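You operate a simulated robot arm through the tools that you are given. There is no shell and no other tool. Be economical: measure what you need, move in short steps, check, and stop when the job is done.

The job below is to be done with a simulated two-armed robot. You get a single attempt, and the scene is never put back.

TASK
On the top of the wooden counter, fold the beige cloth in half.

Only the result counts: the job must be done as asked and must still hold three seconds after the hand-in. Knocking over, shifting, dropping, spilling or breaking anything else fails it. Flat cloth is picked up by pressing the open fingertips on it (5 to 10 N) and closing them slowly along it; thin cloth reads only 2 to 8 mm in the jaws.

THE ROBOT
Two 7-joint arms with two-finger parallel grippers on one trunk, on a base that drives. Base frame: it is fixed to the floor where the robot stands at the start and does not move with it; the origin is under the middle of the robot, x ahead of it, y to its left, z up; the surface under the hand at the start is at about z = 1.07. Readings come in m, rad, newtons and seconds.
The left shoulder is at the start at [0.05, 0.187, 1.16], the right one opposite. With the tool pointing down near the work surface each hand reaches from about 0.1 to 0.64 m from the robot's upright axis, wherever it stands, measured 20 degrees to its own side. Places, roughly: top of the wooden counter [0.6, -0.6, 1.1]. Payload 3.43 kg a hand.
The tool frame of a hand sits at the grasp point between the pads (the TCP): z along the fingers, y along the line on which they close. The tips reach 0.03 m beyond it. The gripper opens to 0.094 m. The fingers are 0.028 m wide and 0.01 m thick; the gripper's body (0.05 by 0.096 m) begins 0.055 m behind the TCP.
Orientation is that of the tool frame in the base frame, as [roll, pitch, yaw] about the fixed x, y, z axes, in that order (R = Rz(yaw) Ry(pitch) Rx(roll)). With the fingers straight down and closing along the base's y, the tool's x points along the base's -x, its y along +y and its z along -z.

THE INTERFACE
- The arms move only by the tool drive_tool. It takes "left_deltas", "right_deltas" or both (then of equal length, played together; a hand with none holds still); each is text: rows parted by semicolons, each of 7 numbers parted by spaces: the shift along the base's x, y, z in units of 200 mm (1.0 is 200 mm), then the turn, a rotation vector about the base's x, y, z in units of 45 degrees (1.0 is 45 degrees), then the finger opening in cm, from 0 to 9.4. In form: dx dy dz ax ay az gripper; .... A call has 1 to 8 rows; each row is the pose to reach, as a shift and turn from the pose commanded when the call began. A call with a number of a shift or a turn outside -1 to 1 is refused whole. Rows are played at 5 a second. More than 0.05 m and 0.15 rad between two rows, or a gripper value outside its range, and nothing of the call is played. A pose out of reach is approached as far as the arm can. The call stops where the force on the tool passes 40 N (or 10 N more than at its start, if that is more) or the arm is blocked; 0.2 s more then pass. Each finger travels about 0.153 m/s and halts on what it meets, pressing with about 43 N; the grip force reading is that of the motor and also rises with nothing between the fingers. The clock runs only during rows and for 0.2 s after the last one: add rows that repeat a pose to give the fingers time. It gives the time, the measured TCP pose, the force on the tool (base axes), the opening and the grip force at its end, in the units of the frame above (readings bear some noise), with the torque about the TCP (base axes, N m) and any sound that the robot's microphone picked up.
- Cameras (640 x 400 px; columns grow to the right, rows downward): "scene" is now at [0.1417, -0.0441, 1.3739]; the picture's right is [-0.44, -0.90, 0.00], its down [-0.21, 0.10, -0.97] and it looks along [0.87, -0.43, -0.23] (base axes); focal length 214 px, centre (320, 200). "left" rides on the left gripper at [0.076, -0.014, -0.103] in its tool frame; the picture's right is [0.18, 0.98, 0.00], its down [-0.75, 0.14, -0.64] and it looks along [-0.63, 0.12, 0.77] (tool axes); focal length 243 px, centre (320, 200). "right" rides on the right gripper at [0.076, 0.014, -0.102] in its tool frame; the picture's right is [-0.18, 0.98, 0.00], its down [-0.75, -0.14, -0.64] and it looks along [-0.63, -0.12, 0.77] (tool axes); focal length 243 px, centre (320, 200). There is no depth. A picture from a camera that has moved, and an enlarged one, comes with that camera's place and axes in the base frame and with its lens. The place of the scene camera against the robot may be out by one fixed shift of up to 0.025 m in any direction.
- snapshot(camera): a new picture of that camera. It takes no simulated time.
- slide_trunk(by): slides the trunk up (or, below 0, down) by that many m; the arms and the scene camera ride with it, the base frame stays. It gives what a move gives, with no picture.
- base_move(legs): drives the robot by 1 to 6 legs, each [ahead, left, turn to the left] in m, m and rad, along the robot's own axes; the way and the turn of a leg run together, so that a leg with both is an arc; at most 1.5 m and 3.142 rad a leg. The arms and the cameras ride along, it lands a little off, and it stops where it bumps. It gives what a move gives.
- pan_tilt(pan, tilt): turns the head with the scene camera to pan (to the left, within 1.396 rad either way) and tilt (down, from -0.506 to 1.204), counted from straight ahead of the robot. It gives what a move gives.
- zoom(camera, box): a new picture of the part [left, top, right, bottom] of that camera's present view, enlarged. It takes no simulated time.
- close_job(): hands the job in; it is judged then, once.

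Work in short steps. Places have to be worked out from the pictures, the camera data and where the tool is seen: move nearer, look again, correct. Check each grasp and each placing, and mend what went wrong. You have 120 turns and 88 pictures in all, those below and enlarged ones among them. Open the grippers and draw the arms clear of the work before you hand the job in, unless the task says otherwise; then end with one line.

The tools are called by a JSON object that holds its "op" and its "data". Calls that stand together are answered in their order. drive_tool: Moves the arms, as the interface text tells. Its arguments: {"type":"object","properties":{"left_deltas":{"type":"string"},"right_deltas":{"type":"string"}},"required":[]} The other tools are called the same way: slide_trunk (by) slides the trunk up or down; base_move (legs) drives the base; pan_tilt (pan, tilt) turns the head that bears the scene camera; snapshot (camera) takes a picture; zoom (camera, box) takes an enlarged picture of a part of a camera's view; close_job () hands the job in.

At the start:

```text
t: 0.0
left_ee_pos: [0.2806, -0.0134, 1.3119]
left_ee_rot: [-3.139, -0.001, -3.14]
left_force: [0.4, 0.4, 0.8]
left_wrist_torque: [0.0, 0.0, -0.01]
left_width: 0.0943
left_finger_force: 0.0
right_ee_pos: [0.362, -0.3611, 1.2822]
right_ee_rot: [3.141, 0.0, 3.141]
right_force: [-0.3, 0.9, -0.1]
right_wrist_torque: [0.0, -0.01, 0.01]
right_width: 0.0941
right_finger_force: 0.1
trunk travel left (down, up): [-0.375, 0.057]
robot x, y, heading: [-0.0032, -0.0042, 0.003]
head pan, tilt: [-0.454, 0.234]
```

scene: 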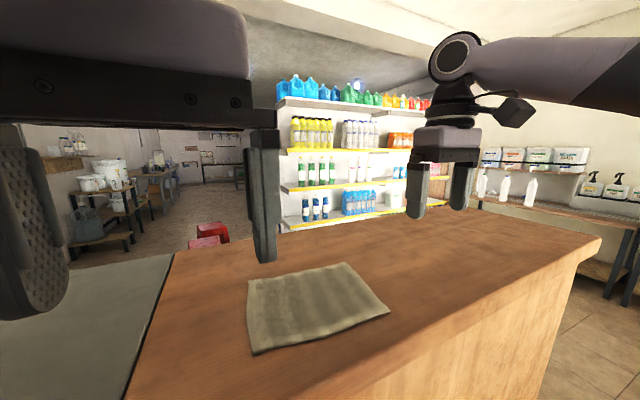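
right: 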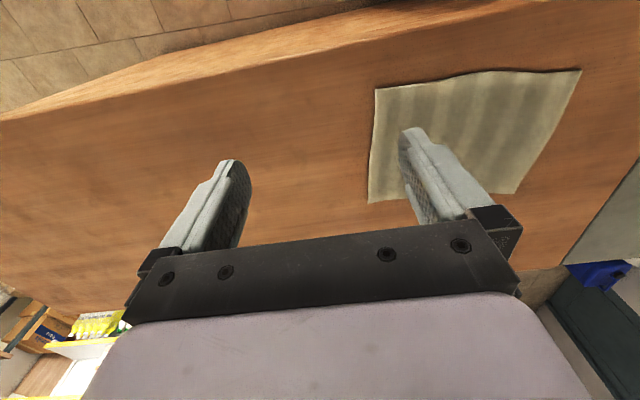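
left: 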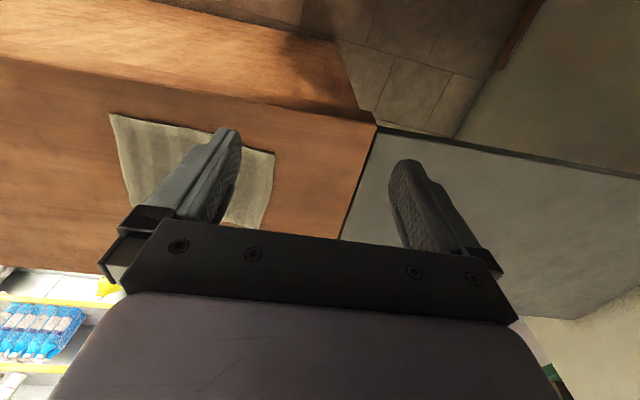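

The cloth looks about 0.18 × 0.235 m, spanning x 0.38–0.585 and y -0.32 to -0.06, with the counter's near edge at x≈0.31. I'll sidestep the base to the right to centre the cloth between the arms, then fold its near edge onto the far edge with both hands.

{"op": "base_move", "data": {"legs": [[0, -0.18, 0]]}}

{"op": "pan_tilt", "data": {"pan": 0, "tilt": 0.7}}

{"op": "snapshot", "data": {"camera": "scene"}}

{"op": "snapshot", "data": {"camera": "right"}}

{"op": "snapshot", "data": {"camera": "left"}}

```text
t: 2.2
left_ee_pos: [0.2793, -0.1942, 1.3126]
left_ee_rot: [3.14, 0.001, -3.139]
left_force: [0.0, -0.1, -0.5]
left_wrist_torque: [0.03, -0.01, 0.02]
left_width: 0.0937
left_finger_force: 0.0
right_ee_pos: [0.3617, -0.5429, 1.2824]
right_ee_rot: [-3.141, 0.001, -3.14]
right_force: [0.6, -0.4, 0.6]
right_wrist_torque: [-0.01, 0.01, 0.0]
right_width: 0.0939
right_finger_force: 0.2
trunk travel left (down, up): [-0.375, 0.057]
robot x, y, heading: [-0.0031, -0.1791, 0.001]
head pan, tilt: [-0.454, 0.234]
```

```text
t: 3.1
left_ee_pos: [0.2807, -0.1935, 1.3127]
left_ee_rot: [-3.141, 0.001, -3.139]
left_force: [0.4, 1.0, 0.9]
left_wrist_torque: [0.01, -0.02, 0.01]
left_width: 0.0941
left_finger_force: 0.0
right_ee_pos: [0.3632, -0.5417, 1.2823]
right_ee_rot: [-3.141, 0.001, -3.14]
right_force: [0.4, 0.3, -0.2]
right_wrist_torque: [-0.02, 0.01, 0.03]
right_width: 0.0942
right_finger_force: 0.0
trunk travel left (down, up): [-0.375, 0.057]
robot x, y, heading: [-0.0009, -0.183, 0.008]
head pan, tilt: [0.0, 0.7]
```

```text
84 pictures are left
camera scene: at [0.143, -0.1837, 1.3316], right [0.0, -1.0, 0.0], down [-0.64, 0.0, -0.77], along [0.77, 0.0, -0.64], focal length 214 px, centre (320, 200)
```

scene: 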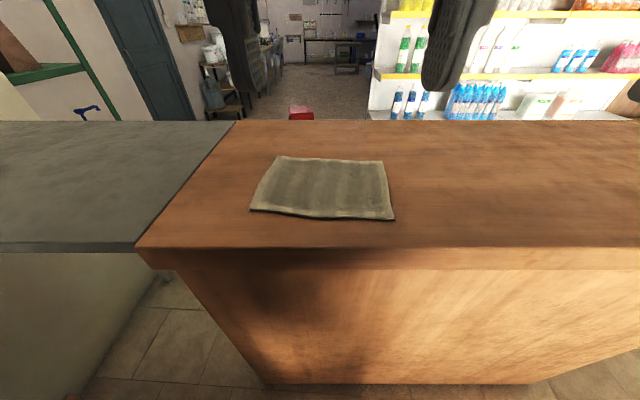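

```text
83 pictures are left
camera right: at [0.2853, -0.528, 1.3839], right [0.18, 0.98, 0.0], down [0.75, -0.14, 0.64], along [0.63, -0.12, -0.77], focal length 243 px, centre (320, 200)
```

right: 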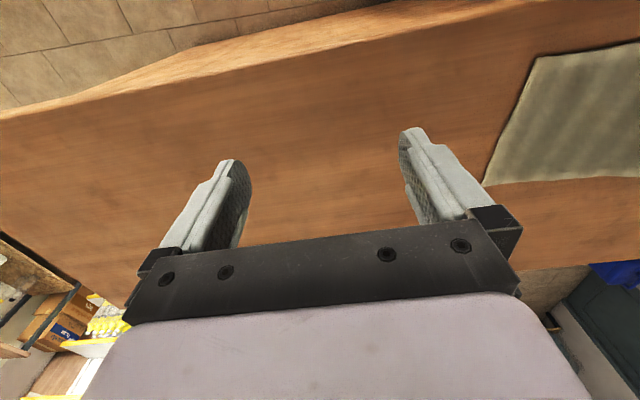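

```text
82 pictures are left
camera left: at [0.2029, -0.2068, 1.4151], right [-0.19, 0.98, 0.0], down [0.75, 0.14, 0.64], along [0.63, 0.12, -0.77], focal length 243 px, centre (320, 200)
```

left: 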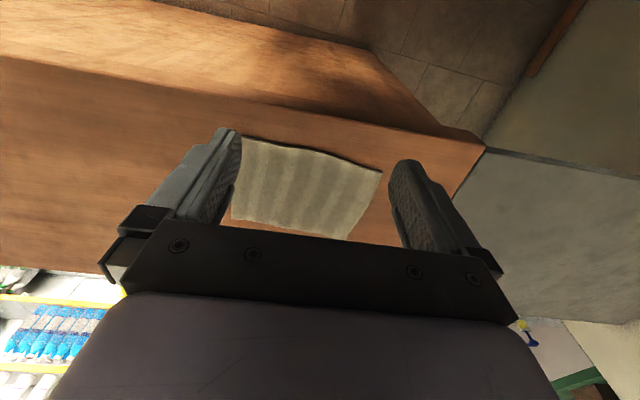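

Wrist-camera rays agree on the corners: near-right (0.385,-0.297), near-left (0.403,-0.063), far-left (0.585,-0.078), far-right (0.564,-0.317). I'm moving both hands toward hover points above the near edge, with a slight yaw to match the cloth.

{"op": "drive_tool", "data": {"right_deltas": "0.03 0.19 -0.06 0 0 -0.023 9; 0.06 0.38 -0.12 0 0 -0.046 8; 0.09 0.57 -0.18 0 0 -0.07 7; 0.12 0.76 -0.24 0 0 -0.09 6; 0.15 0.95 -0.3 0 0 -0.115 5; 0.15 0.95 -0.3 0 0 -0.115 4", "left_deltas": "0.133 0.0945 -0.1 0 0 -0.023 9; 0.266 0.189 -0.2 0 0 -0.046 8; 0.4 0.283 -0.3 0 0 -0.07 7; 0.532 0.378 -0.4 0 0 -0.09 6; 0.665 0.4725 -0.5 0 0 -0.115 5; 0.665 0.4725 -0.5 0 0 -0.115 4"}}

```text
t: 4.5
left_ee_pos: [0.4113, -0.1005, 1.2127]
left_ee_rot: [3.141, 0.0, 3.053]
left_force: [0.1, -0.3, 1.7]
left_wrist_torque: [0.03, -0.01, -0.07]
left_width: 0.0401
left_finger_force: 0.1
right_ee_pos: [0.3909, -0.352, 1.2225]
right_ee_rot: [3.141, 0.001, 3.052]
right_force: [-0.7, 0.1, -0.4]
right_wrist_torque: [0.02, -0.02, 0.0]
right_width: 0.0399
right_finger_force: 0.0
trunk travel left (down, up): [-0.375, 0.057]
robot x, y, heading: [0.0017, -0.1802, -0.006]
head pan, tilt: [0.0, 0.7]
```

Both hands are over the area, so I continue to hover just above the cloth.

{"op": "drive_tool", "data": {"right_deltas": "0.02 0.15 -0.12 0 0 0 4; 0.04 0.3 -0.24 0 0 0 4; 0.055 0.445 -0.36 0 0 0 4; 0.055 0.445 -0.36 0 0 0 4", "left_deltas": "0.005 0.003 -0.1 0 0 0 4; 0.01 0.006 -0.2 0 0 0 4; 0.015 0.01 -0.31 0 0 0 4; 0.015 0.01 -0.31 0 0 0 4"}}

{"op": "snapshot", "data": {"camera": "scene"}}

{"op": "snapshot", "data": {"camera": "right"}}

{"op": "snapshot", "data": {"camera": "left"}}

```text
t: 5.5
left_ee_pos: [0.4164, -0.0978, 1.1498]
left_ee_rot: [-3.14, 0.0, 3.053]
left_force: [-0.9, -0.1, 0.0]
left_wrist_torque: [-0.01, 0.0, -0.02]
left_width: 0.0397
left_finger_force: 0.1
right_ee_pos: [0.4001, -0.3242, 1.1527]
right_ee_rot: [3.141, 0.001, 3.052]
right_force: [-0.2, -0.1, 0.7]
right_wrist_torque: [-0.02, -0.01, -0.02]
right_width: 0.0401
right_finger_force: 0.0
right hand out of reach, approached as far as the arm can: row 1, 2, 3, 4
trunk travel left (down, up): [-0.375, 0.057]
robot x, y, heading: [-0.0013, -0.1809, 0.002]
head pan, tilt: [0.0, 0.7]
```

```text
81 pictures are left
camera scene: at [0.1433, -0.1838, 1.3315], right [0.0, -1.0, 0.0], down [-0.64, 0.0, -0.76], along [0.76, 0.0, -0.64], focal length 214 px, centre (320, 200)
```

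scene: 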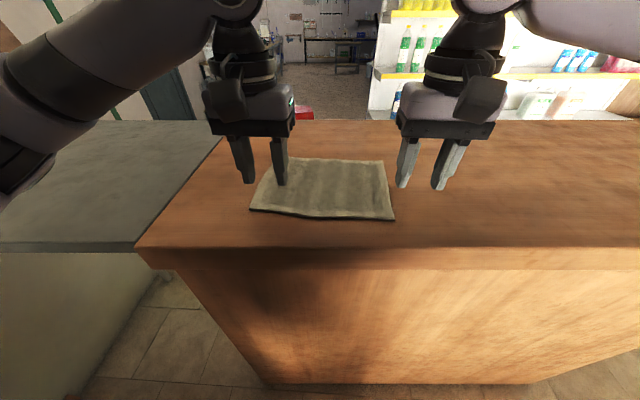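

```text
80 pictures are left
camera right: at [0.3249, -0.3028, 1.2553], right [0.27, 0.96, 0.0], down [0.74, -0.21, 0.64], along [0.62, -0.17, -0.77], focal length 243 px, centre (320, 200)
```

right: 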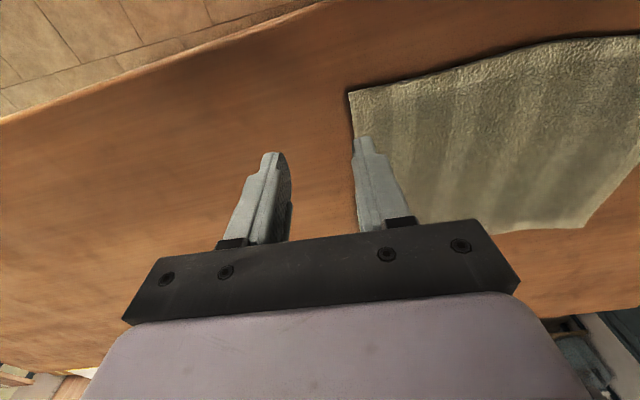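

```text
79 pictures are left
camera left: at [0.338, -0.1044, 1.2525], right [-0.1, 1.0, 0.0], down [0.76, 0.08, 0.64], along [0.64, 0.06, -0.77], focal length 243 px, centre (320, 200)
```

left: 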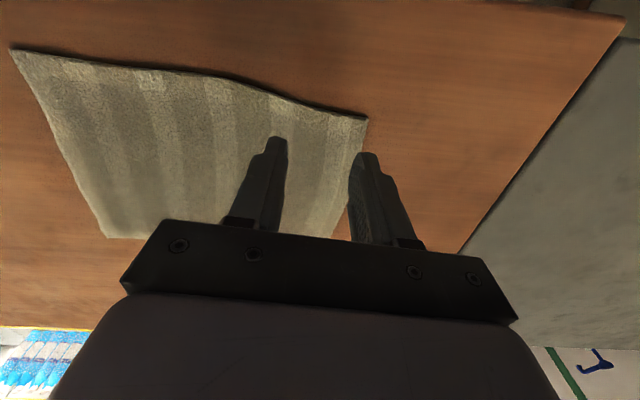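

The right arm hits a reach limit inward at about 0.14 m from the robot's midline. The left one has spare reach, so I'll shift the base 0.08 m left and check the right hand again.

{"op": "base_move", "data": {"legs": [[0, 0.08, 0]]}}

```text
t: 6.9
left_ee_pos: [0.4136, -0.0169, 1.1494]
left_ee_rot: [-3.14, -0.001, 3.054]
left_force: [-0.6, -0.1, -0.1]
left_wrist_torque: [0.02, 0.0, 0.03]
left_width: 0.0402
left_finger_force: 0.0
right_ee_pos: [0.3981, -0.2444, 1.1538]
right_ee_rot: [-3.141, 0.001, 3.053]
right_force: [0.0, -0.4, -0.2]
right_wrist_torque: [0.02, 0.0, -0.03]
right_width: 0.0398
right_finger_force: 0.1
trunk travel left (down, up): [-0.375, 0.057]
robot x, y, heading: [-0.0014, -0.0968, 0.003]
head pan, tilt: [0.0, 0.7]
```

Right hand first, towards (0.402,-0.263), to see where its command base is.

{"op": "drive_tool", "data": {"right_deltas": "0.02 -0.09 -0.1 0 0 0 4; 0.02 -0.09 -0.1 0 0 0 4"}}

```text
t: 7.5
left_ee_pos: [0.4151, -0.0176, 1.1499]
left_ee_rot: [-3.139, 0.0, 3.054]
left_force: [0.7, 0.0, 0.0]
left_wrist_torque: [0.01, 0.03, -0.05]
left_width: 0.0399
left_finger_force: 0.1
right_ee_pos: [0.4032, -0.263, 1.1332]
right_ee_rot: [-3.141, 0.0, 3.052]
right_force: [0.3, 0.1, 0.3]
right_wrist_torque: [0.01, -0.01, 0.03]
right_width: 0.0397
right_finger_force: 0.1
trunk travel left (down, up): [-0.375, 0.057]
robot x, y, heading: [0.0031, -0.0979, 0.003]
head pan, tilt: [0.0, 0.7]
```

The right hand is in place. Now the left goes to (0.414,-0.099,1.133).

{"op": "drive_tool", "data": {"left_deltas": "0 -0.2 -0.04 0 0 0 4; 0 -0.405 -0.085 0 0 0 4; 0 -0.405 -0.085 0 0 0 4"}}

{"op": "snapshot", "data": {"camera": "scene"}}

{"op": "snapshot", "data": {"camera": "right"}}

{"op": "snapshot", "data": {"camera": "left"}}

```text
t: 8.3
left_ee_pos: [0.4155, -0.098, 1.1326]
left_ee_rot: [-3.139, 0.0, 3.053]
left_force: [0.3, 0.0, -0.3]
left_wrist_torque: [0.0, 0.0, 0.0]
left_width: 0.0402
left_finger_force: 0.1
right_ee_pos: [0.4046, -0.263, 1.1332]
right_ee_rot: [-3.141, 0.001, 3.053]
right_force: [-0.4, -0.1, -0.6]
right_wrist_torque: [0.01, 0.03, -0.03]
right_width: 0.0402
right_finger_force: 0.0
trunk travel left (down, up): [-0.375, 0.057]
robot x, y, heading: [-0.0033, -0.1012, -0.001]
head pan, tilt: [0.0, 0.7]
```

```text
78 pictures are left
camera scene: at [0.1428, -0.1036, 1.3315], right [0.0, -1.0, 0.0], down [-0.64, 0.0, -0.76], along [0.76, 0.0, -0.64], focal length 214 px, centre (320, 200)
```

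scene: 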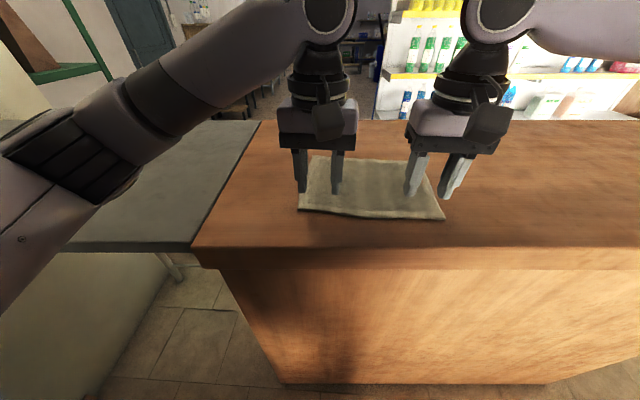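

```text
77 pictures are left
camera right: at [0.3278, -0.241, 1.2356], right [0.27, 0.96, 0.0], down [0.74, -0.21, 0.64], along [0.62, -0.17, -0.77], focal length 243 px, centre (320, 200)
```

right: 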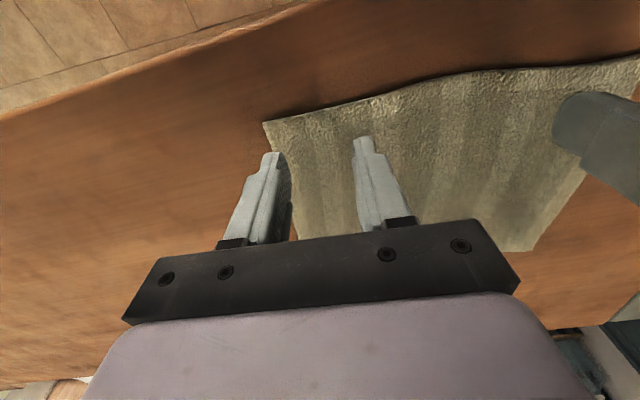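

```text
76 pictures are left
camera left: at [0.3377, -0.1049, 1.2353], right [-0.1, 1.0, 0.0], down [0.76, 0.08, 0.64], along [0.64, 0.06, -0.77], focal length 243 px, centre (320, 200)
```

left: 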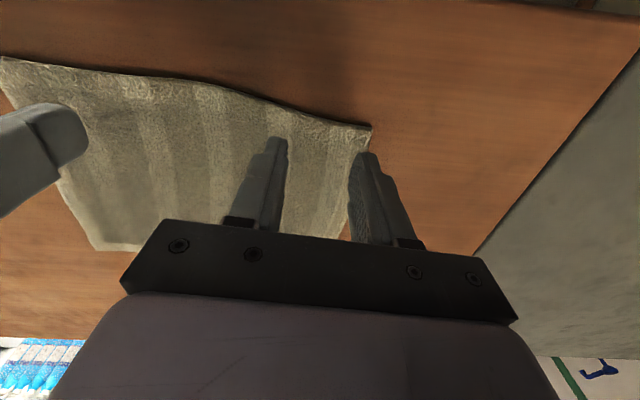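

Both pairs of fingers sit just inside the corners along the near edge. I narrow the openings to 3 cm, shift inward by 4 mm, and lower to just above contact (TCP ≈1.105).

{"op": "drive_tool", "data": {"right_deltas": "0.01 0.01 -0.05 0 0 0 3; 0.01 0.01 -0.1 0 0 0 3; 0.01 0.01 -0.14 0 0 0 3; 0.01 0.01 -0.14 0 0 0 3", "left_deltas": "0.01 -0.01 -0.05 0 0 0 3; 0.01 -0.01 -0.1 0 0 0 3; 0.01 -0.01 -0.14 0 0 0 3; 0.01 -0.01 -0.14 0 0 0 3"}}

```text
t: 9.3
left_ee_pos: [0.4167, -0.1005, 1.1052]
left_ee_rot: [-3.141, -0.001, 3.054]
left_force: [-0.2, 0.5, 1.0]
left_wrist_torque: [0.01, -0.02, 0.0]
left_width: 0.0298
left_finger_force: 0.0
right_ee_pos: [0.4047, -0.2618, 1.1066]
right_ee_rot: [-3.142, 0.001, 3.054]
right_force: [-0.1, 0.3, -0.2]
right_wrist_torque: [0.02, -0.01, 0.01]
right_width: 0.0301
right_finger_force: 0.0
trunk travel left (down, up): [-0.375, 0.057]
robot x, y, heading: [-0.0025, -0.102, 0.007]
head pan, tilt: [0.0, 0.7]
```

No contact yet, so I lower in 1–2 mm steps.

{"op": "drive_tool", "data": {"right_deltas": "0 0 -0.01 0 0 0 3; 0 0 -0.02 0 0 0 3; 0 0 -0.025 0 0 0 3", "left_deltas": "0 0 -0.01 0 0 0 3; 0 0 -0.02 0 0 0 3; 0 0 -0.025 0 0 0 3"}}

```text
t: 10.1
left_ee_pos: [0.4172, -0.1011, 1.1022]
left_ee_rot: [-3.138, 0.006, 3.056]
left_force: [4.6, 0.7, 22.6]
left_wrist_torque: [0.06, -0.14, -0.05]
left_width: 0.0301
left_finger_force: 0.1
right_ee_pos: [0.4056, -0.2598, 1.1043]
right_ee_rot: [3.139, 0.004, 3.053]
right_force: [2.4, -0.9, 9.7]
right_wrist_torque: [-0.06, -0.02, -0.01]
right_width: 0.03
right_finger_force: 0.2
trunk travel left (down, up): [-0.375, 0.057]
robot x, y, heading: [-0.0001, -0.105, 0.003]
head pan, tilt: [0.0, 0.7]
```

Both fingers are touching: right 9.7 N is good, left 22.6 N is too much. I'll ease the left up about 1.5 mm and close both slowly.

{"op": "drive_tool", "data": {"right_deltas": "0 0 0 0 0 0 3; 0 0 0 0 0 0 2.5; 0 0 0 0 0 0 2; 0 0 0 0 0 0 1.5; 0 0 0 0 0 0 1; 0 0 0 0 0 0 0.5; 0 0 0 0 0 0 0; 0 0 0 0 0 0 0", "left_deltas": "0 0 0.008 0 0 0 3; 0 0 0.008 0 0 0 2.5; 0 0 0.008 0 0 0 2; 0 0 0.008 0 0 0 1.5; 0 0 0.008 0 0 0 1; 0 0 0.008 0 0 0 0.5; 0 0 0.008 0 0 0 0; 0 0 0.008 0 0 0 0"}}

{"op": "snapshot", "data": {"camera": "right"}}

{"op": "snapshot", "data": {"camera": "left"}}

```text
t: 11.9
left_ee_pos: [0.415, -0.1025, 1.1033]
left_ee_rot: [-3.131, 0.005, 3.052]
left_force: [-3.1, -23.2, 15.4]
left_wrist_torque: [-0.74, 0.09, 0.03]
left_width: 0.0041
left_finger_force: 38.4
right_ee_pos: [0.4041, -0.2586, 1.1041]
right_ee_rot: [3.132, 0.007, 3.058]
right_force: [-0.2, 22.9, 17.2]
right_wrist_torque: [0.78, 0.04, 0.04]
right_width: 0.0054
right_finger_force: 39.8
trunk travel left (down, up): [-0.375, 0.057]
robot x, y, heading: [-0.0016, -0.1014, 0.002]
head pan, tilt: [0.0, 0.7]
```

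```text
75 pictures are left
camera right: at [0.3277, -0.2377, 1.205], right [0.27, 0.96, 0.01], down [0.73, -0.21, 0.65], along [0.62, -0.17, -0.76], focal length 243 px, centre (320, 200)
```

right: 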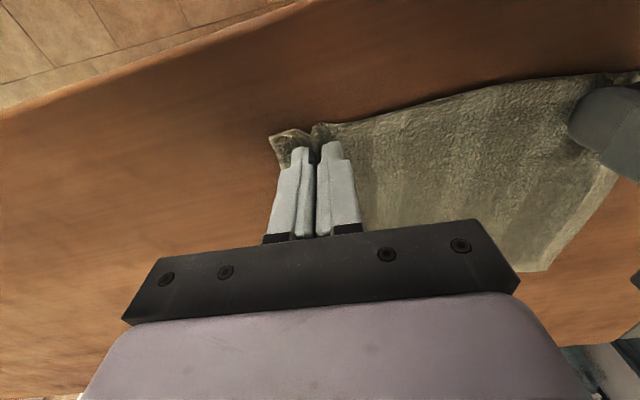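

```text
74 pictures are left
camera left: at [0.3366, -0.1083, 1.2057], right [-0.1, 1.0, -0.01], down [0.76, 0.08, 0.64], along [0.64, 0.05, -0.77], focal length 243 px, centre (320, 200)
```

left: 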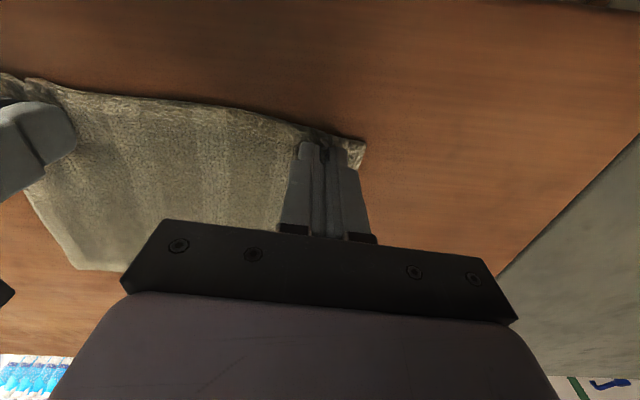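

Both grippers hold pinches of cloth (4–5 mm), and it is stretched taut between them at about 23 N. I lift a little while bringing the hands toward each other.

{"op": "drive_tool", "data": {"right_deltas": "0 0.02 0.02 0 0 0 0; 0.01 0.04 0.05 0 0 0 0; 0.03 0.05 0.1 0 0 0 0; 0.05 0.05 0.15 0 0 0 0; 0.05 0.05 0.15 0 0 0 0", "left_deltas": "0 -0.02 0.02 0 0 0 0; 0.01 -0.04 0.05 0 0 0 0; 0.03 -0.05 0.1 0 0 0 0; 0.05 -0.05 0.15 0 0 0 0; 0.05 -0.05 0.15 0 0 0 0"}}

{"op": "snapshot", "data": {"camera": "scene"}}

```text
t: 13.1
left_ee_pos: [0.4277, -0.1113, 1.1329]
left_ee_rot: [3.141, -0.001, 3.056]
left_force: [-0.1, -0.3, -1.1]
left_wrist_torque: [0.04, 0.01, -0.03]
left_width: 0.0036
left_finger_force: 38.1
right_ee_pos: [0.4146, -0.2501, 1.1299]
right_ee_rot: [-3.138, 0.0, 3.051]
right_force: [-0.1, -0.4, 0.8]
right_wrist_torque: [-0.01, 0.0, -0.03]
right_width: 0.0029
right_finger_force: 37.9
trunk travel left (down, up): [-0.375, 0.057]
robot x, y, heading: [0.0002, -0.1022, 0.004]
head pan, tilt: [0.0, 0.7]
```

```text
73 pictures are left
camera scene: at [0.1428, -0.1039, 1.3315], right [0.0, -1.0, 0.0], down [-0.64, 0.0, -0.76], along [0.76, 0.0, -0.64], focal length 214 px, centre (320, 200)
```

scene: 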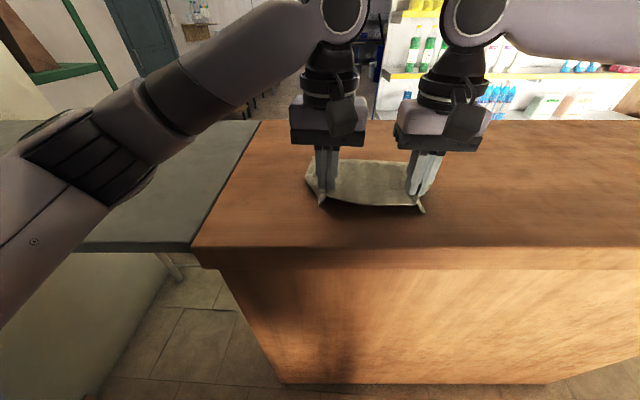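

The cloth follows both hands, but I hold nearly the full finger width, so the edge would curl back when folded. I'll set it back down and regrip with only the finger fronts on the edge, so the cloth can hang and pivot.

{"op": "drive_tool", "data": {"right_deltas": "-0.03 -0.01 -0.08 0 0 0 0; -0.06 -0.04 -0.125 0 0 0 0; -0.06 -0.04 -0.125 0 0 0 1; -0.06 -0.04 -0.125 0 0 0 2; -0.06 -0.04 -0.125 0 0 0 3; -0.06 -0.04 0.0 0 0 0 3; -0.06 -0.04 0.2 0 0 0 3; -0.06 -0.04 0.2 0 0 0 3", "left_deltas": "-0.03 0.01 -0.08 0 0 0 0; -0.06 0.04 -0.14 0 0 0 0; -0.06 0.04 -0.14 0 0 0 1; -0.06 0.04 -0.14 0 0 0 2; -0.06 0.04 -0.14 0 0 0 3; -0.06 0.04 0.0 0 0 0 3; -0.06 0.04 0.2 0 0 0 3; -0.06 0.04 0.2 0 0 0 3"}}

{"op": "snapshot", "data": {"camera": "scene"}}

{"op": "snapshot", "data": {"camera": "right"}}

{"op": "snapshot", "data": {"camera": "left"}}

```text
t: 14.9
left_ee_pos: [0.4153, -0.1038, 1.171]
left_ee_rot: [3.141, -0.001, 3.056]
left_force: [0.8, 0.4, -0.4]
left_wrist_torque: [0.01, 0.02, 0.03]
left_width: 0.0301
left_finger_force: 0.0
right_ee_pos: [0.4037, -0.2569, 1.1706]
right_ee_rot: [-3.14, -0.002, 3.052]
right_force: [-0.1, 0.6, -0.6]
right_wrist_torque: [0.01, -0.01, 0.02]
right_width: 0.03
right_finger_force: 0.0
trunk travel left (down, up): [-0.375, 0.057]
robot x, y, heading: [0.0017, -0.1047, 0.002]
head pan, tilt: [0.0, 0.7]
```

```text
72 pictures are left
camera scene: at [0.1429, -0.1039, 1.3315], right [0.0, -1.0, 0.0], down [-0.64, 0.0, -0.76], along [0.76, 0.0, -0.64], focal length 214 px, centre (320, 200)
```

scene: 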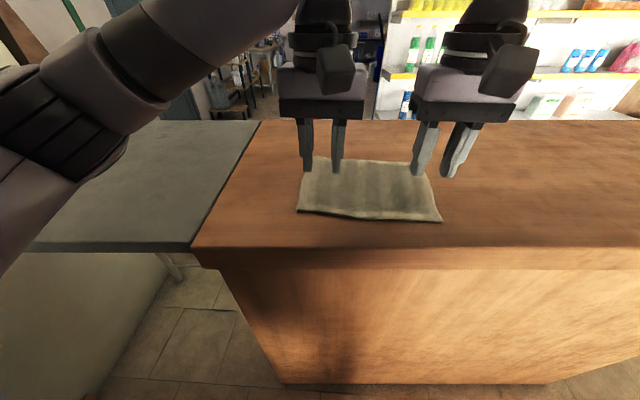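

```text
71 pictures are left
camera right: at [0.3282, -0.2369, 1.2734], right [0.27, 0.96, 0.0], down [0.74, -0.21, 0.64], along [0.62, -0.17, -0.77], focal length 243 px, centre (320, 200)
```

right: 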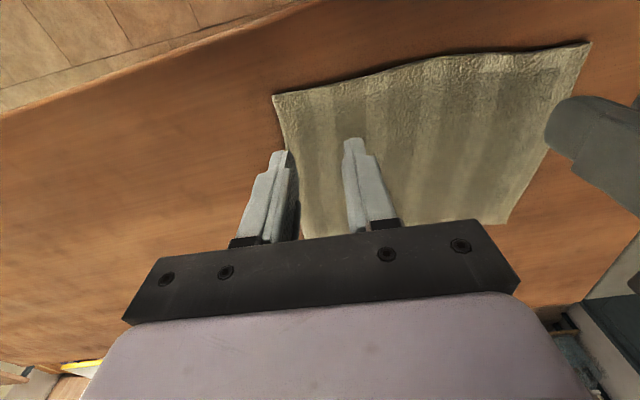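

```text
70 pictures are left
camera left: at [0.3382, -0.1097, 1.274], right [-0.1, 1.0, 0.0], down [0.76, 0.07, 0.64], along [0.64, 0.06, -0.77], focal length 243 px, centre (320, 200)
```

left: 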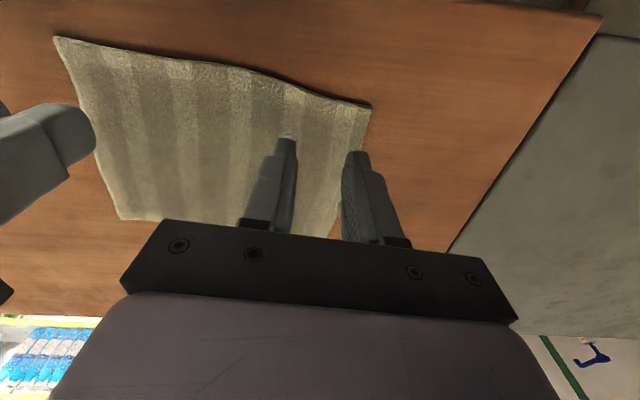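

The cloth sprang back flat. The near edge is at x≈0.398 by the left hand and ≈0.380 by the right, so I move the hands back to x 0.395 / 0.377 (about 11 mm overlap) and descend to just above contact.

{"op": "drive_tool", "data": {"right_deltas": "-0.135 0 -0.1 0 0 0 3; -0.135 0 -0.2 0 0 0 3; -0.135 0 -0.3 0 0 0 3; -0.135 0 -0.31 0 0 0 3; -0.135 0 -0.31 0 0 0 3", "left_deltas": "-0.1 0.04 -0.1 0 0 0 3; -0.1 0.04 -0.2 0 0 0 3; -0.1 0.04 -0.3 0 0 0 3; -0.1 0.04 -0.31 0 0 0 3; -0.1 0.04 -0.31 0 0 0 3"}}

{"op": "snapshot", "data": {"camera": "right"}}

{"op": "snapshot", "data": {"camera": "left"}}

```text
t: 16.1
left_ee_pos: [0.3953, -0.0954, 1.1086]
left_ee_rot: [-3.14, 0.0, 3.055]
left_force: [-0.7, -0.7, 0.2]
left_wrist_torque: [-0.01, 0.0, 0.04]
left_width: 0.03
left_finger_force: 0.1
right_ee_pos: [0.3771, -0.2586, 1.1087]
right_ee_rot: [-3.141, 0.001, 3.051]
right_force: [-0.2, -0.5, 0.0]
right_wrist_torque: [-0.01, 0.02, 0.0]
right_width: 0.0299
right_finger_force: 0.1
trunk travel left (down, up): [-0.375, 0.057]
robot x, y, heading: [-0.0003, -0.1061, -0.005]
head pan, tilt: [0.0, 0.7]
```

```text
69 pictures are left
camera right: at [0.3008, -0.2375, 1.2101], right [0.27, 0.96, 0.0], down [0.74, -0.21, 0.64], along [0.62, -0.17, -0.77], focal length 243 px, centre (320, 200)
```

right: 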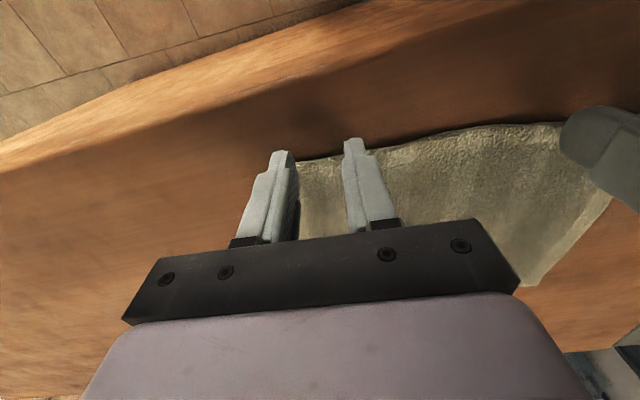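

```text
68 pictures are left
camera left: at [0.3178, -0.1017, 1.2121], right [-0.1, 1.0, 0.0], down [0.76, 0.08, 0.64], along [0.64, 0.06, -0.77], focal length 243 px, centre (320, 200)
```

left: 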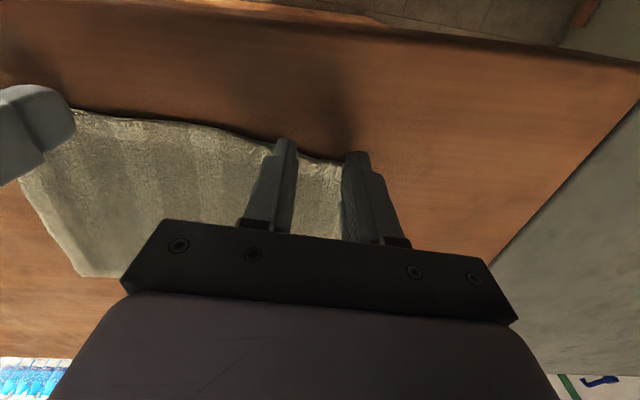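

Shift both hands 6 mm inward from the corners, then press gently.

{"op": "drive_tool", "data": {"right_deltas": "0 0.03 0 0 0 0 3; 0 0.03 -0.015 0 0 0 3; 0 0.03 -0.025 0 0 0 3; 0 0.03 -0.032 0 0 0 3; 0 0.03 -0.032 0 0 0 3", "left_deltas": "0 -0.03 0 0 0 0 3; 0 -0.03 -0.015 0 0 0 3; 0 -0.03 -0.025 0 0 0 3; 0 -0.03 -0.03 0 0 0 3; 0 -0.03 -0.03 0 0 0 3"}}

```text
t: 17.3
left_ee_pos: [0.3939, -0.1004, 1.1034]
left_ee_rot: [-3.14, 0.002, 3.055]
left_force: [1.0, -0.2, 1.9]
left_wrist_torque: [-0.01, -0.04, 0.02]
left_width: 0.0299
left_finger_force: 0.1
right_ee_pos: [0.3763, -0.2521, 1.1013]
right_ee_rot: [-3.141, 0.002, 3.053]
right_force: [1.1, 0.3, 6.8]
right_wrist_torque: [0.01, -0.09, 0.0]
right_width: 0.0301
right_finger_force: 0.1
trunk travel left (down, up): [-0.375, 0.057]
robot x, y, heading: [0.0007, -0.0982, 0.0]
head pan, tilt: [0.0, 0.7]
```

Right force 6.8 N is good and left is light, so I lower the left 1.2 mm and close both slowly.

{"op": "drive_tool", "data": {"right_deltas": "0 0 0 0 0 0 3; 0 0 0 0 0 0 2.5; 0 0 0 0 0 0 2; 0 0 0 0 0 0 1.5; 0 0 0 0 0 0 1; 0 0 0 0 0 0 0.5; 0 0 0 0 0 0 0; 0 0 0 0 0 0 0", "left_deltas": "0 0 -0.006 0 0 0 3; 0 0 -0.006 0 0 0 2.5; 0 0 -0.006 0 0 0 2; 0 0 -0.006 0 0 0 1.5; 0 0 -0.006 0 0 0 1; 0 0 -0.006 0 0 0 0.5; 0 0 -0.006 0 0 0 0; 0 0 -0.006 0 0 0 0"}}

{"op": "snapshot", "data": {"camera": "right"}}

{"op": "snapshot", "data": {"camera": "left"}}

```text
t: 19.1
left_ee_pos: [0.3939, -0.1023, 1.1027]
left_ee_rot: [-3.136, 0.002, 3.051]
left_force: [-1.6, -15.6, 8.0]
left_wrist_torque: [-0.48, -0.01, -0.1]
left_width: 0.0034
left_finger_force: 37.5
right_ee_pos: [0.376, -0.2517, 1.103]
right_ee_rot: [3.137, -0.001, 3.056]
right_force: [1.8, 17.2, 5.2]
right_wrist_torque: [0.5, -0.09, 0.18]
right_width: 0.0031
right_finger_force: 38.2
trunk travel left (down, up): [-0.375, 0.057]
robot x, y, heading: [-0.0003, -0.0988, 0.001]
head pan, tilt: [0.0, 0.7]
```

```text
67 pictures are left
camera right: at [0.3003, -0.2308, 1.2047], right [0.27, 0.96, 0.0], down [0.74, -0.21, 0.64], along [0.62, -0.17, -0.77], focal length 243 px, centre (320, 200)
```

right: 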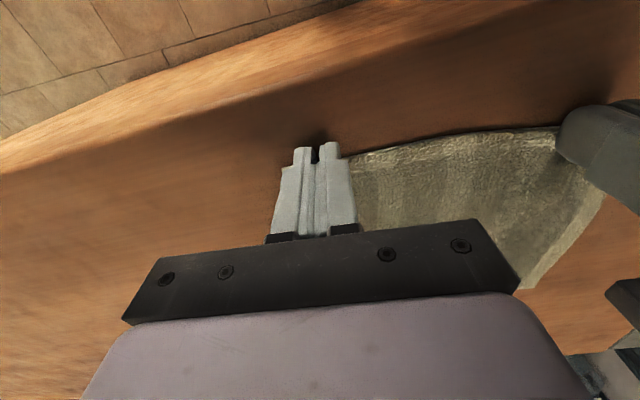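

```text
66 pictures are left
camera left: at [0.3161, -0.108, 1.2058], right [-0.1, 1.0, 0.0], down [0.76, 0.08, 0.64], along [0.64, 0.06, -0.77], focal length 243 px, centre (320, 200)
```

left: 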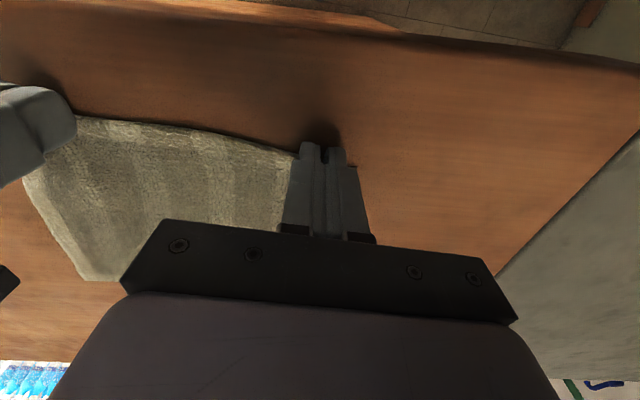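

Both pinched again (3 mm, with lateral tension). I lift 3 cm while relaxing the tension and check.

{"op": "drive_tool", "data": {"right_deltas": "0 0.02 0.02 0 0 0 0; 0.01 0.03 0.06 0 0 0 0; 0.03 0.035 0.11 0 0 0 0; 0.05 0.035 0.16 0 0 0 0; 0.05 0.035 0.16 0 0 0 0", "left_deltas": "0 -0.02 0.02 0 0 0 0; 0.01 -0.03 0.06 0 0 0 0; 0.03 -0.035 0.11 0 0 0 0; 0.05 -0.035 0.16 0 0 0 0; 0.05 -0.035 0.16 0 0 0 0"}}

{"op": "zoom", "data": {"camera": "scene", "box": [220, 100, 540, 300]}}

```text
t: 20.3
left_ee_pos: [0.4049, -0.1075, 1.1336]
left_ee_rot: [-3.14, -0.002, 3.054]
left_force: [-0.9, -0.9, -0.5]
left_wrist_torque: [0.02, -0.03, 0.01]
left_width: 0.003
left_finger_force: 37.5
right_ee_pos: [0.387, -0.2461, 1.1339]
right_ee_rot: [3.14, 0.0, 3.051]
right_force: [0.0, 0.8, -0.5]
right_wrist_torque: [0.01, -0.01, 0.01]
right_width: 0.003
right_finger_force: 37.8
trunk travel left (down, up): [-0.375, 0.057]
robot x, y, heading: [-0.0005, -0.1023, -0.001]
head pan, tilt: [0.0, 0.7]
```

```text
2.00 times, centred on (380, 200) of scene
camera zoom: at [0.1428, -0.1039, 1.3315], right [0.0, -1.0, 0.0], down [-0.64, 0.0, -0.76], along [0.76, 0.0, -0.64], focal length 429 px, centre (200, 200)
```

zoom: 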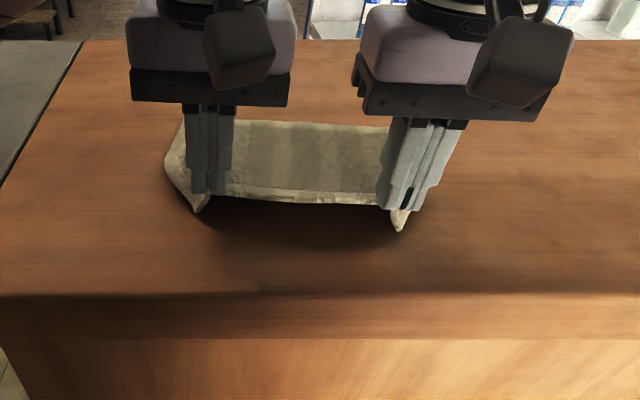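

Both corners are held at the very edge. Next is the first part of the arc, up and over toward the far edge, both hands together.

{"op": "drive_tool", "data": {"right_deltas": "0.045 -0.004 0.097 0 0 0 0; 0.12 -0.011 0.157 0 0 0 0; 0.204 -0.02 0.207 0 0 0 0; 0.294 -0.028 0.237 0 0 0 0; 0.383 -0.037 0.242 0 0 0 0; 0.468 -0.045 0.232 0 0 0 0; 0.552 -0.053 0.207 0 0 0 0; 0.552 -0.053 0.207 0 0 0 0", "left_deltas": "0.045 -0.004 0.097 0 0 0 0; 0.12 -0.011 0.157 0 0 0 0; 0.204 -0.02 0.207 0 0 0 0; 0.294 -0.028 0.237 0 0 0 0; 0.383 -0.037 0.242 0 0 0 0; 0.468 -0.045 0.232 0 0 0 0; 0.552 -0.053 0.207 0 0 0 0; 0.552 -0.053 0.207 0 0 0 0"}}

{"op": "zoom", "data": {"camera": "scene", "box": [220, 100, 540, 300]}}

{"op": "snapshot", "data": {"camera": "right"}}

{"op": "snapshot", "data": {"camera": "left"}}

```text
t: 22.1
left_ee_pos: [0.5108, -0.1258, 1.1768]
left_ee_rot: [-3.132, -0.005, 3.035]
left_force: [-17.6, -35.4, -0.5]
left_wrist_torque: [-1.11, 0.58, -0.49]
left_width: 0.003
left_finger_force: 37.7
right_ee_pos: [0.4435, -0.2712, 1.1748]
right_ee_rot: [3.127, 0.009, 3.054]
right_force: [17.3, 35.9, 0.6]
right_wrist_torque: [1.1, -0.57, 0.4]
right_width: 0.0031
right_finger_force: 37.9
right hand out of reach, approached as far as the arm can: row 2, 3, 4, 5, 6, 7, 8
trunk travel left (down, up): [-0.375, 0.057]
robot x, y, heading: [-0.0001, -0.1023, 0.002]
head pan, tilt: [0.0, 0.7]
```

```text
2.00 times, centred on (380, 200) of scene
camera zoom: at [0.1427, -0.1037, 1.3315], right [0.0, -1.0, 0.0], down [-0.64, 0.0, -0.77], along [0.77, 0.0, -0.64], focal length 429 px, centre (200, 200)
```

zoom: 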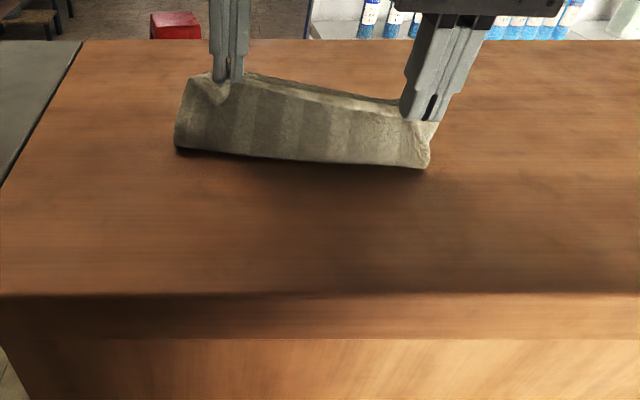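

```text
63 pictures are left
camera right: at [0.3672, -0.252, 1.2765], right [0.27, 0.96, 0.02], down [0.73, -0.21, 0.65], along [0.63, -0.16, -0.76], focal length 243 px, centre (320, 200)
```

right: 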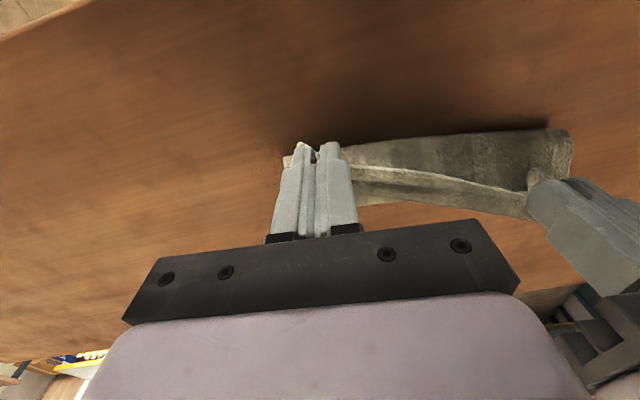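

```text
62 pictures are left
camera left: at [0.4338, -0.1291, 1.2793], right [-0.08, 1.0, -0.01], down [0.77, 0.07, 0.64], along [0.63, 0.04, -0.77], focal length 243 px, centre (320, 200)
```

left: 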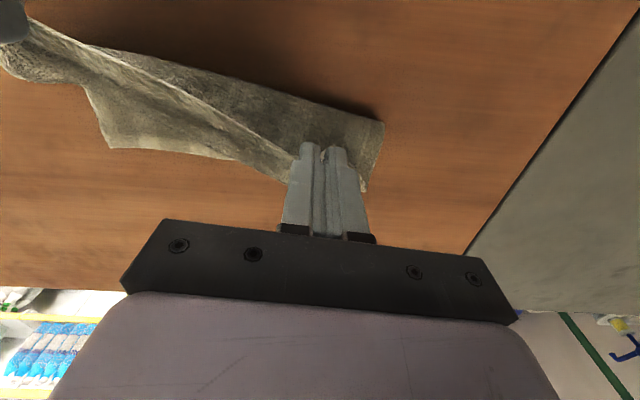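

The right arm hit its inward limit again (about 20° to its own side), so the hands skewed with 36 N of tension. I bring the left hand back to match the right before regrouping.

{"op": "drive_tool", "data": {"left_deltas": "-0.09 0 0 0 0 0 0; -0.18 0 0 0 0 0 0; -0.24 -0.02 0 0 0 0 0; -0.24 -0.02 0 0 0 0 0"}}

```text
t: 23.1
left_ee_pos: [0.4667, -0.1225, 1.1757]
left_ee_rot: [-3.141, 0.0, 3.058]
left_force: [-2.8, -17.1, -0.1]
left_wrist_torque: [-0.53, 0.06, -0.2]
left_width: 0.0029
left_finger_force: 37.8
right_ee_pos: [0.4427, -0.2747, 1.1749]
right_ee_rot: [3.136, 0.002, 3.054]
right_force: [2.8, 17.4, 0.1]
right_wrist_torque: [0.51, -0.12, 0.2]
right_width: 0.0031
right_finger_force: 37.5
trunk travel left (down, up): [-0.375, 0.057]
robot x, y, heading: [-0.0025, -0.0986, -0.002]
head pan, tilt: [0.0, 0.7]
```

I undo gradually, taking the first half of the way back down for both hands and watching the right hand's response.

{"op": "drive_tool", "data": {"left_deltas": "-0.08 0.0 -0.05 0 0 0 0; -0.155 0.0 -0.1 0 0 0 0; -0.155 0.0 -0.1 0 0 0 0", "right_deltas": "-0.07 0.05 -0.05 0 0 0 0; -0.14 0.1 -0.1 0 0 0 0; -0.14 0.1 -0.1 0 0 0 0"}}

```text
t: 23.9
left_ee_pos: [0.4354, -0.1218, 1.1546]
left_ee_rot: [3.141, 0.001, 3.056]
left_force: [0.5, 0.3, 0.6]
left_wrist_torque: [0.01, 0.01, -0.02]
left_width: 0.0028
left_finger_force: 37.4
right_ee_pos: [0.4148, -0.2555, 1.1553]
right_ee_rot: [-3.141, 0.0, 3.051]
right_force: [0.2, 0.1, 0.7]
right_wrist_torque: [-0.04, 0.04, 0.01]
right_width: 0.0027
right_finger_force: 37.3
trunk travel left (down, up): [-0.375, 0.057]
robot x, y, heading: [-0.0008, -0.1, -0.002]
head pan, tilt: [0.0, 0.7]
```

Tension is gone. I lower both back to the start, release and rise.

{"op": "drive_tool", "data": {"left_deltas": "-0.1 0.04 -0.12 0 0 0 0; -0.18 0.07 -0.2 0 0 0 0; -0.19 0.085 -0.25 0 0 0 0; -0.19 0.085 -0.25 0 0 0 1; -0.19 0.085 -0.25 0 0 0 2.5; -0.19 0.085 -0.25 0 0 0 3; -0.19 0.085 -0.1 0 0 0 3; -0.19 0.085 0.1 0 0 0 3", "right_deltas": "-0.09 0.008 -0.12 0 0 0 0; -0.17 0.015 -0.2 0 0 0 0; -0.18 0.015 -0.255 0 0 0 0; -0.18 0.015 -0.255 0 0 0 1; -0.18 0.015 -0.255 0 0 0 2.5; -0.18 0.015 -0.255 0 0 0 3; -0.18 0.015 -0.1 0 0 0 3; -0.18 0.015 0.1 0 0 0 3"}}

{"op": "base_move", "data": {"legs": [[0, 0.11, 0]]}}

{"op": "snapshot", "data": {"camera": "scene"}}

{"op": "snapshot", "data": {"camera": "right"}}

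{"op": "snapshot", "data": {"camera": "left"}}

```text
t: 25.7
left_ee_pos: [0.3972, -0.1071, 1.1744]
left_ee_rot: [-3.139, -0.001, 3.053]
left_force: [-0.9, 0.1, -0.2]
left_wrist_torque: [-0.01, -0.02, 0.01]
left_width: 0.0297
left_finger_force: 0.0
right_ee_pos: [0.3784, -0.2516, 1.1749]
right_ee_rot: [-3.14, 0.001, 3.053]
right_force: [0.2, 0.3, 0.4]
right_wrist_torque: [0.0, -0.03, -0.02]
right_width: 0.0298
right_finger_force: 0.1
trunk travel left (down, up): [-0.375, 0.057]
robot x, y, heading: [-0.0004, -0.0989, 0.006]
head pan, tilt: [0.0, 0.7]
```

```text
t: 27.3
left_ee_pos: [0.3979, 0.0043, 1.1748]
left_ee_rot: [-3.139, 0.0, 3.055]
left_force: [-0.1, 0.3, 0.6]
left_wrist_torque: [0.0, -0.01, -0.01]
left_width: 0.0301
left_finger_force: 0.0
right_ee_pos: [0.3773, -0.1414, 1.1755]
right_ee_rot: [3.141, 0.001, 3.051]
right_force: [0.3, 1.1, 0.1]
right_wrist_torque: [-0.02, 0.01, -0.04]
right_width: 0.0301
right_finger_force: 0.0
trunk travel left (down, up): [-0.375, 0.057]
robot x, y, heading: [-0.0005, 0.0092, 0.004]
head pan, tilt: [0.0, 0.7]
```

```text
61 pictures are left
camera scene: at [0.1426, 0.0069, 1.3315], right [0.0, -1.0, 0.0], down [-0.64, 0.0, -0.76], along [0.76, 0.0, -0.64], focal length 214 px, centre (320, 200)
```

scene: 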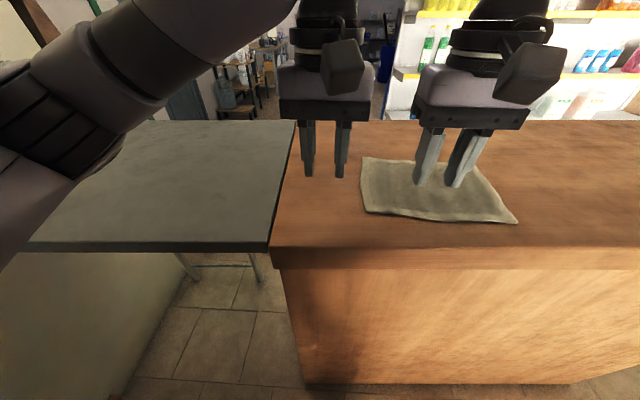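

```text
60 pictures are left
camera right: at [0.3026, -0.1207, 1.2759], right [0.27, 0.96, 0.0], down [0.74, -0.21, 0.64], along [0.62, -0.17, -0.77], focal length 243 px, centre (320, 200)
```

right: 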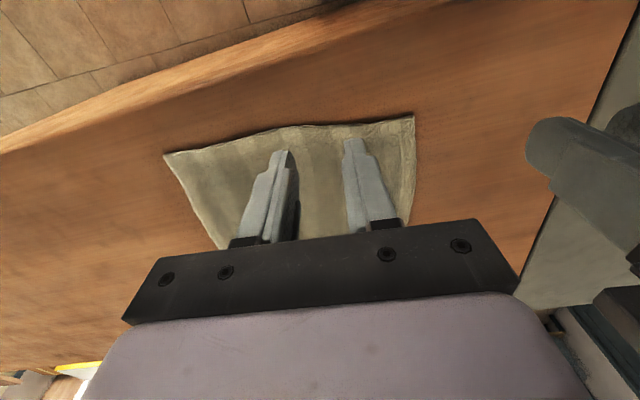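

```text
59 pictures are left
camera left: at [0.3205, -0.0025, 1.2781], right [-0.1, 1.0, 0.0], down [0.76, 0.08, 0.64], along [0.64, 0.06, -0.77], focal length 243 px, centre (320, 200)
```

left: 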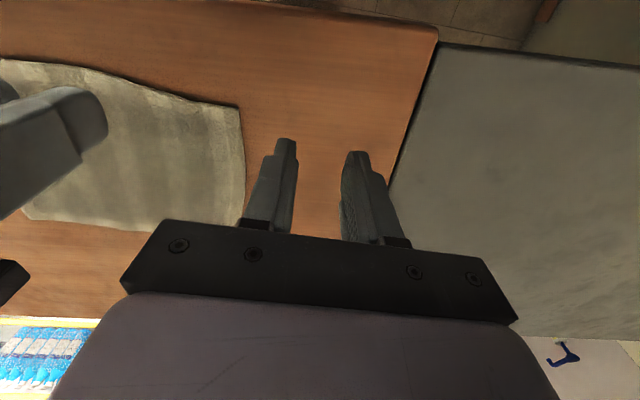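

The cloth is flat, with near corners now about (0.397,-0.064) and (0.372,-0.29). I place the right hand above its grasp point and test whether the left can reach the final fold position.

{"op": "drive_tool", "data": {"right_deltas": "-0.005 -0.2 0 0 0 0 3; -0.01 -0.4 0 0 0 0 3; -0.02 -0.57 0 0 0 0 3; -0.02 -0.57 0 0 0 0 3; -0.02 -0.57 0 0 0 0 3; -0.02 -0.57 0 0 0 0 3", "left_deltas": "0.167 0 0 0 0 0 3; 0.334 -0.1 0 0 0 0 3; 0.5 -0.24 0 0 0 0 3; 0.668 -0.4 -0.05 0 0 0 3; 0.835 -0.55 -0.1 0 0 0 3; 0.835 -0.645 -0.15 0 0 0 3"}}

{"op": "snapshot", "data": {"camera": "scene"}}

```text
t: 28.9
left_ee_pos: [0.5128, -0.0464, 1.1507]
left_ee_rot: [-3.102, 0.004, 3.126]
left_force: [1.0, 0.6, -0.8]
left_wrist_torque: [-0.05, -0.02, 0.0]
left_width: 0.0301
left_finger_force: 0.1
left hand out of reach, approached as far as the arm can: row 4, 5, 6
right_ee_pos: [0.3729, -0.2559, 1.175]
right_ee_rot: [3.141, 0.0, 3.055]
right_force: [0.6, 0.3, 0.5]
right_wrist_torque: [-0.01, 0.04, -0.03]
right_width: 0.0299
right_finger_force: 0.0
trunk travel left (down, up): [-0.375, 0.057]
robot x, y, heading: [0.0021, 0.0116, -0.001]
head pan, tilt: [0.0, 0.7]
stopped in row 6 (left hand): the arm was blocked; the commanded pose is now the measured one
```

```text
58 pictures are left
camera scene: at [0.1427, 0.0066, 1.3315], right [0.0, -1.0, 0.0], down [-0.64, 0.0, -0.76], along [0.76, 0.0, -0.64], focal length 214 px, centre (320, 200)
```

scene: 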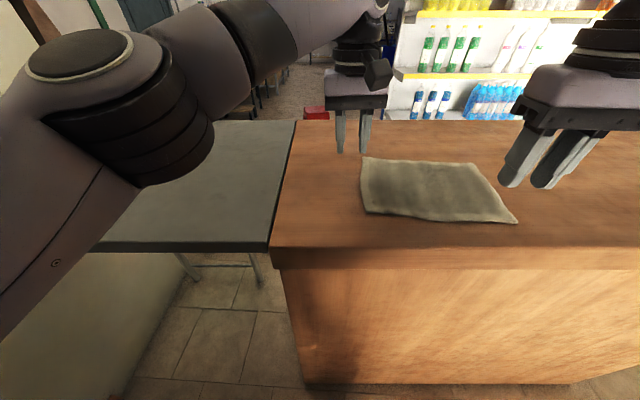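

The left arm's inward limit is about 0.06 m past the midline, and the right needs about 20° outward. A wider grip at the corners with the base near y≈-0.065 should suit both. I retract the left, shift the base, then test final positions in the air.

{"op": "drive_tool", "data": {"left_deltas": "-0.15 0.1 0.05 0.02 0 -0.04 3; -0.3 0.2 0.1 0.048 0 -0.09 3; -0.46 0.25 0.12 0.048 0 -0.093 3; -0.46 0.25 0.12 0.048 0 -0.093 3"}}

{"op": "base_move", "data": {"legs": [[0, -0.075, 0]]}}

```text
t: 29.9
left_ee_pos: [0.4203, 0.0011, 1.176]
left_ee_rot: [3.138, 0.003, 3.05]
left_force: [0.2, 0.5, -0.7]
left_wrist_torque: [0.03, 0.0, -0.02]
left_width: 0.0302
left_finger_force: 0.1
right_ee_pos: [0.3738, -0.2562, 1.1734]
right_ee_rot: [-3.141, 0.001, 3.053]
right_force: [-0.2, 0.4, 0.0]
right_wrist_torque: [-0.02, -0.04, -0.01]
right_width: 0.0299
right_finger_force: 0.1
trunk travel left (down, up): [-0.375, 0.057]
robot x, y, heading: [-0.0025, 0.0102, 0.001]
head pan, tilt: [0.0, 0.7]
```

```text
t: 31.2
left_ee_pos: [0.419, -0.0734, 1.1752]
left_ee_rot: [3.141, 0.004, 3.051]
left_force: [0.0, 0.2, 0.5]
left_wrist_torque: [-0.02, 0.0, 0.02]
left_width: 0.03
left_finger_force: 0.0
right_ee_pos: [0.3734, -0.3309, 1.1744]
right_ee_rot: [-3.141, 0.0, 3.052]
right_force: [-0.5, -0.6, -0.5]
right_wrist_torque: [-0.02, 0.0, 0.02]
right_width: 0.0299
right_finger_force: 0.0
trunk travel left (down, up): [-0.375, 0.057]
robot x, y, heading: [-0.0008, -0.0632, 0.003]
head pan, tilt: [0.0, 0.7]
```

Air test of the final pose for both hands (left (0.566,-0.105), right (0.55,-0.29)).

{"op": "drive_tool", "data": {"left_deltas": "0.15 -0.03 0 0 0 0 3; 0.3 -0.06 0 0 0 0 3; 0.45 -0.1 0 0 0 0 3; 0.6 -0.13 -0.04 0 0 0 3; 0.735 -0.16 -0.075 0 0 0 3; 0.735 -0.16 -0.075 0 0 0 3", "right_deltas": "0.18 0.04 0 0 0 0 3; 0.36 0.08 0 0 0 0 3; 0.54 0.12 0 0 0 0 3; 0.72 0.16 -0.04 0 0 0 3; 0.885 0.205 -0.075 0 0 0 3; 0.885 0.205 -0.075 0 0 0 3"}}

```text
t: 32.6
left_ee_pos: [0.5345, -0.0764, 1.1672]
left_ee_rot: [-3.131, -0.001, 3.08]
left_force: [0.1, 0.0, 0.0]
left_wrist_torque: [0.03, -0.04, 0.01]
left_width: 0.03
left_finger_force: 0.1
left hand out of reach, approached as far as the arm can: row 4, 5, 6
right_ee_pos: [0.5058, -0.3007, 1.1688]
right_ee_rot: [-3.141, -0.002, 3.051]
right_force: [0.9, 0.6, -0.1]
right_wrist_torque: [0.01, 0.02, 0.02]
right_width: 0.0302
right_finger_force: 0.1
right hand out of reach, approached as far as the arm can: row 4, 5, 6
trunk travel left (down, up): [-0.375, 0.057]
robot x, y, heading: [-0.0003, -0.0633, 0.002]
head pan, tilt: [0.0, 0.7]
```

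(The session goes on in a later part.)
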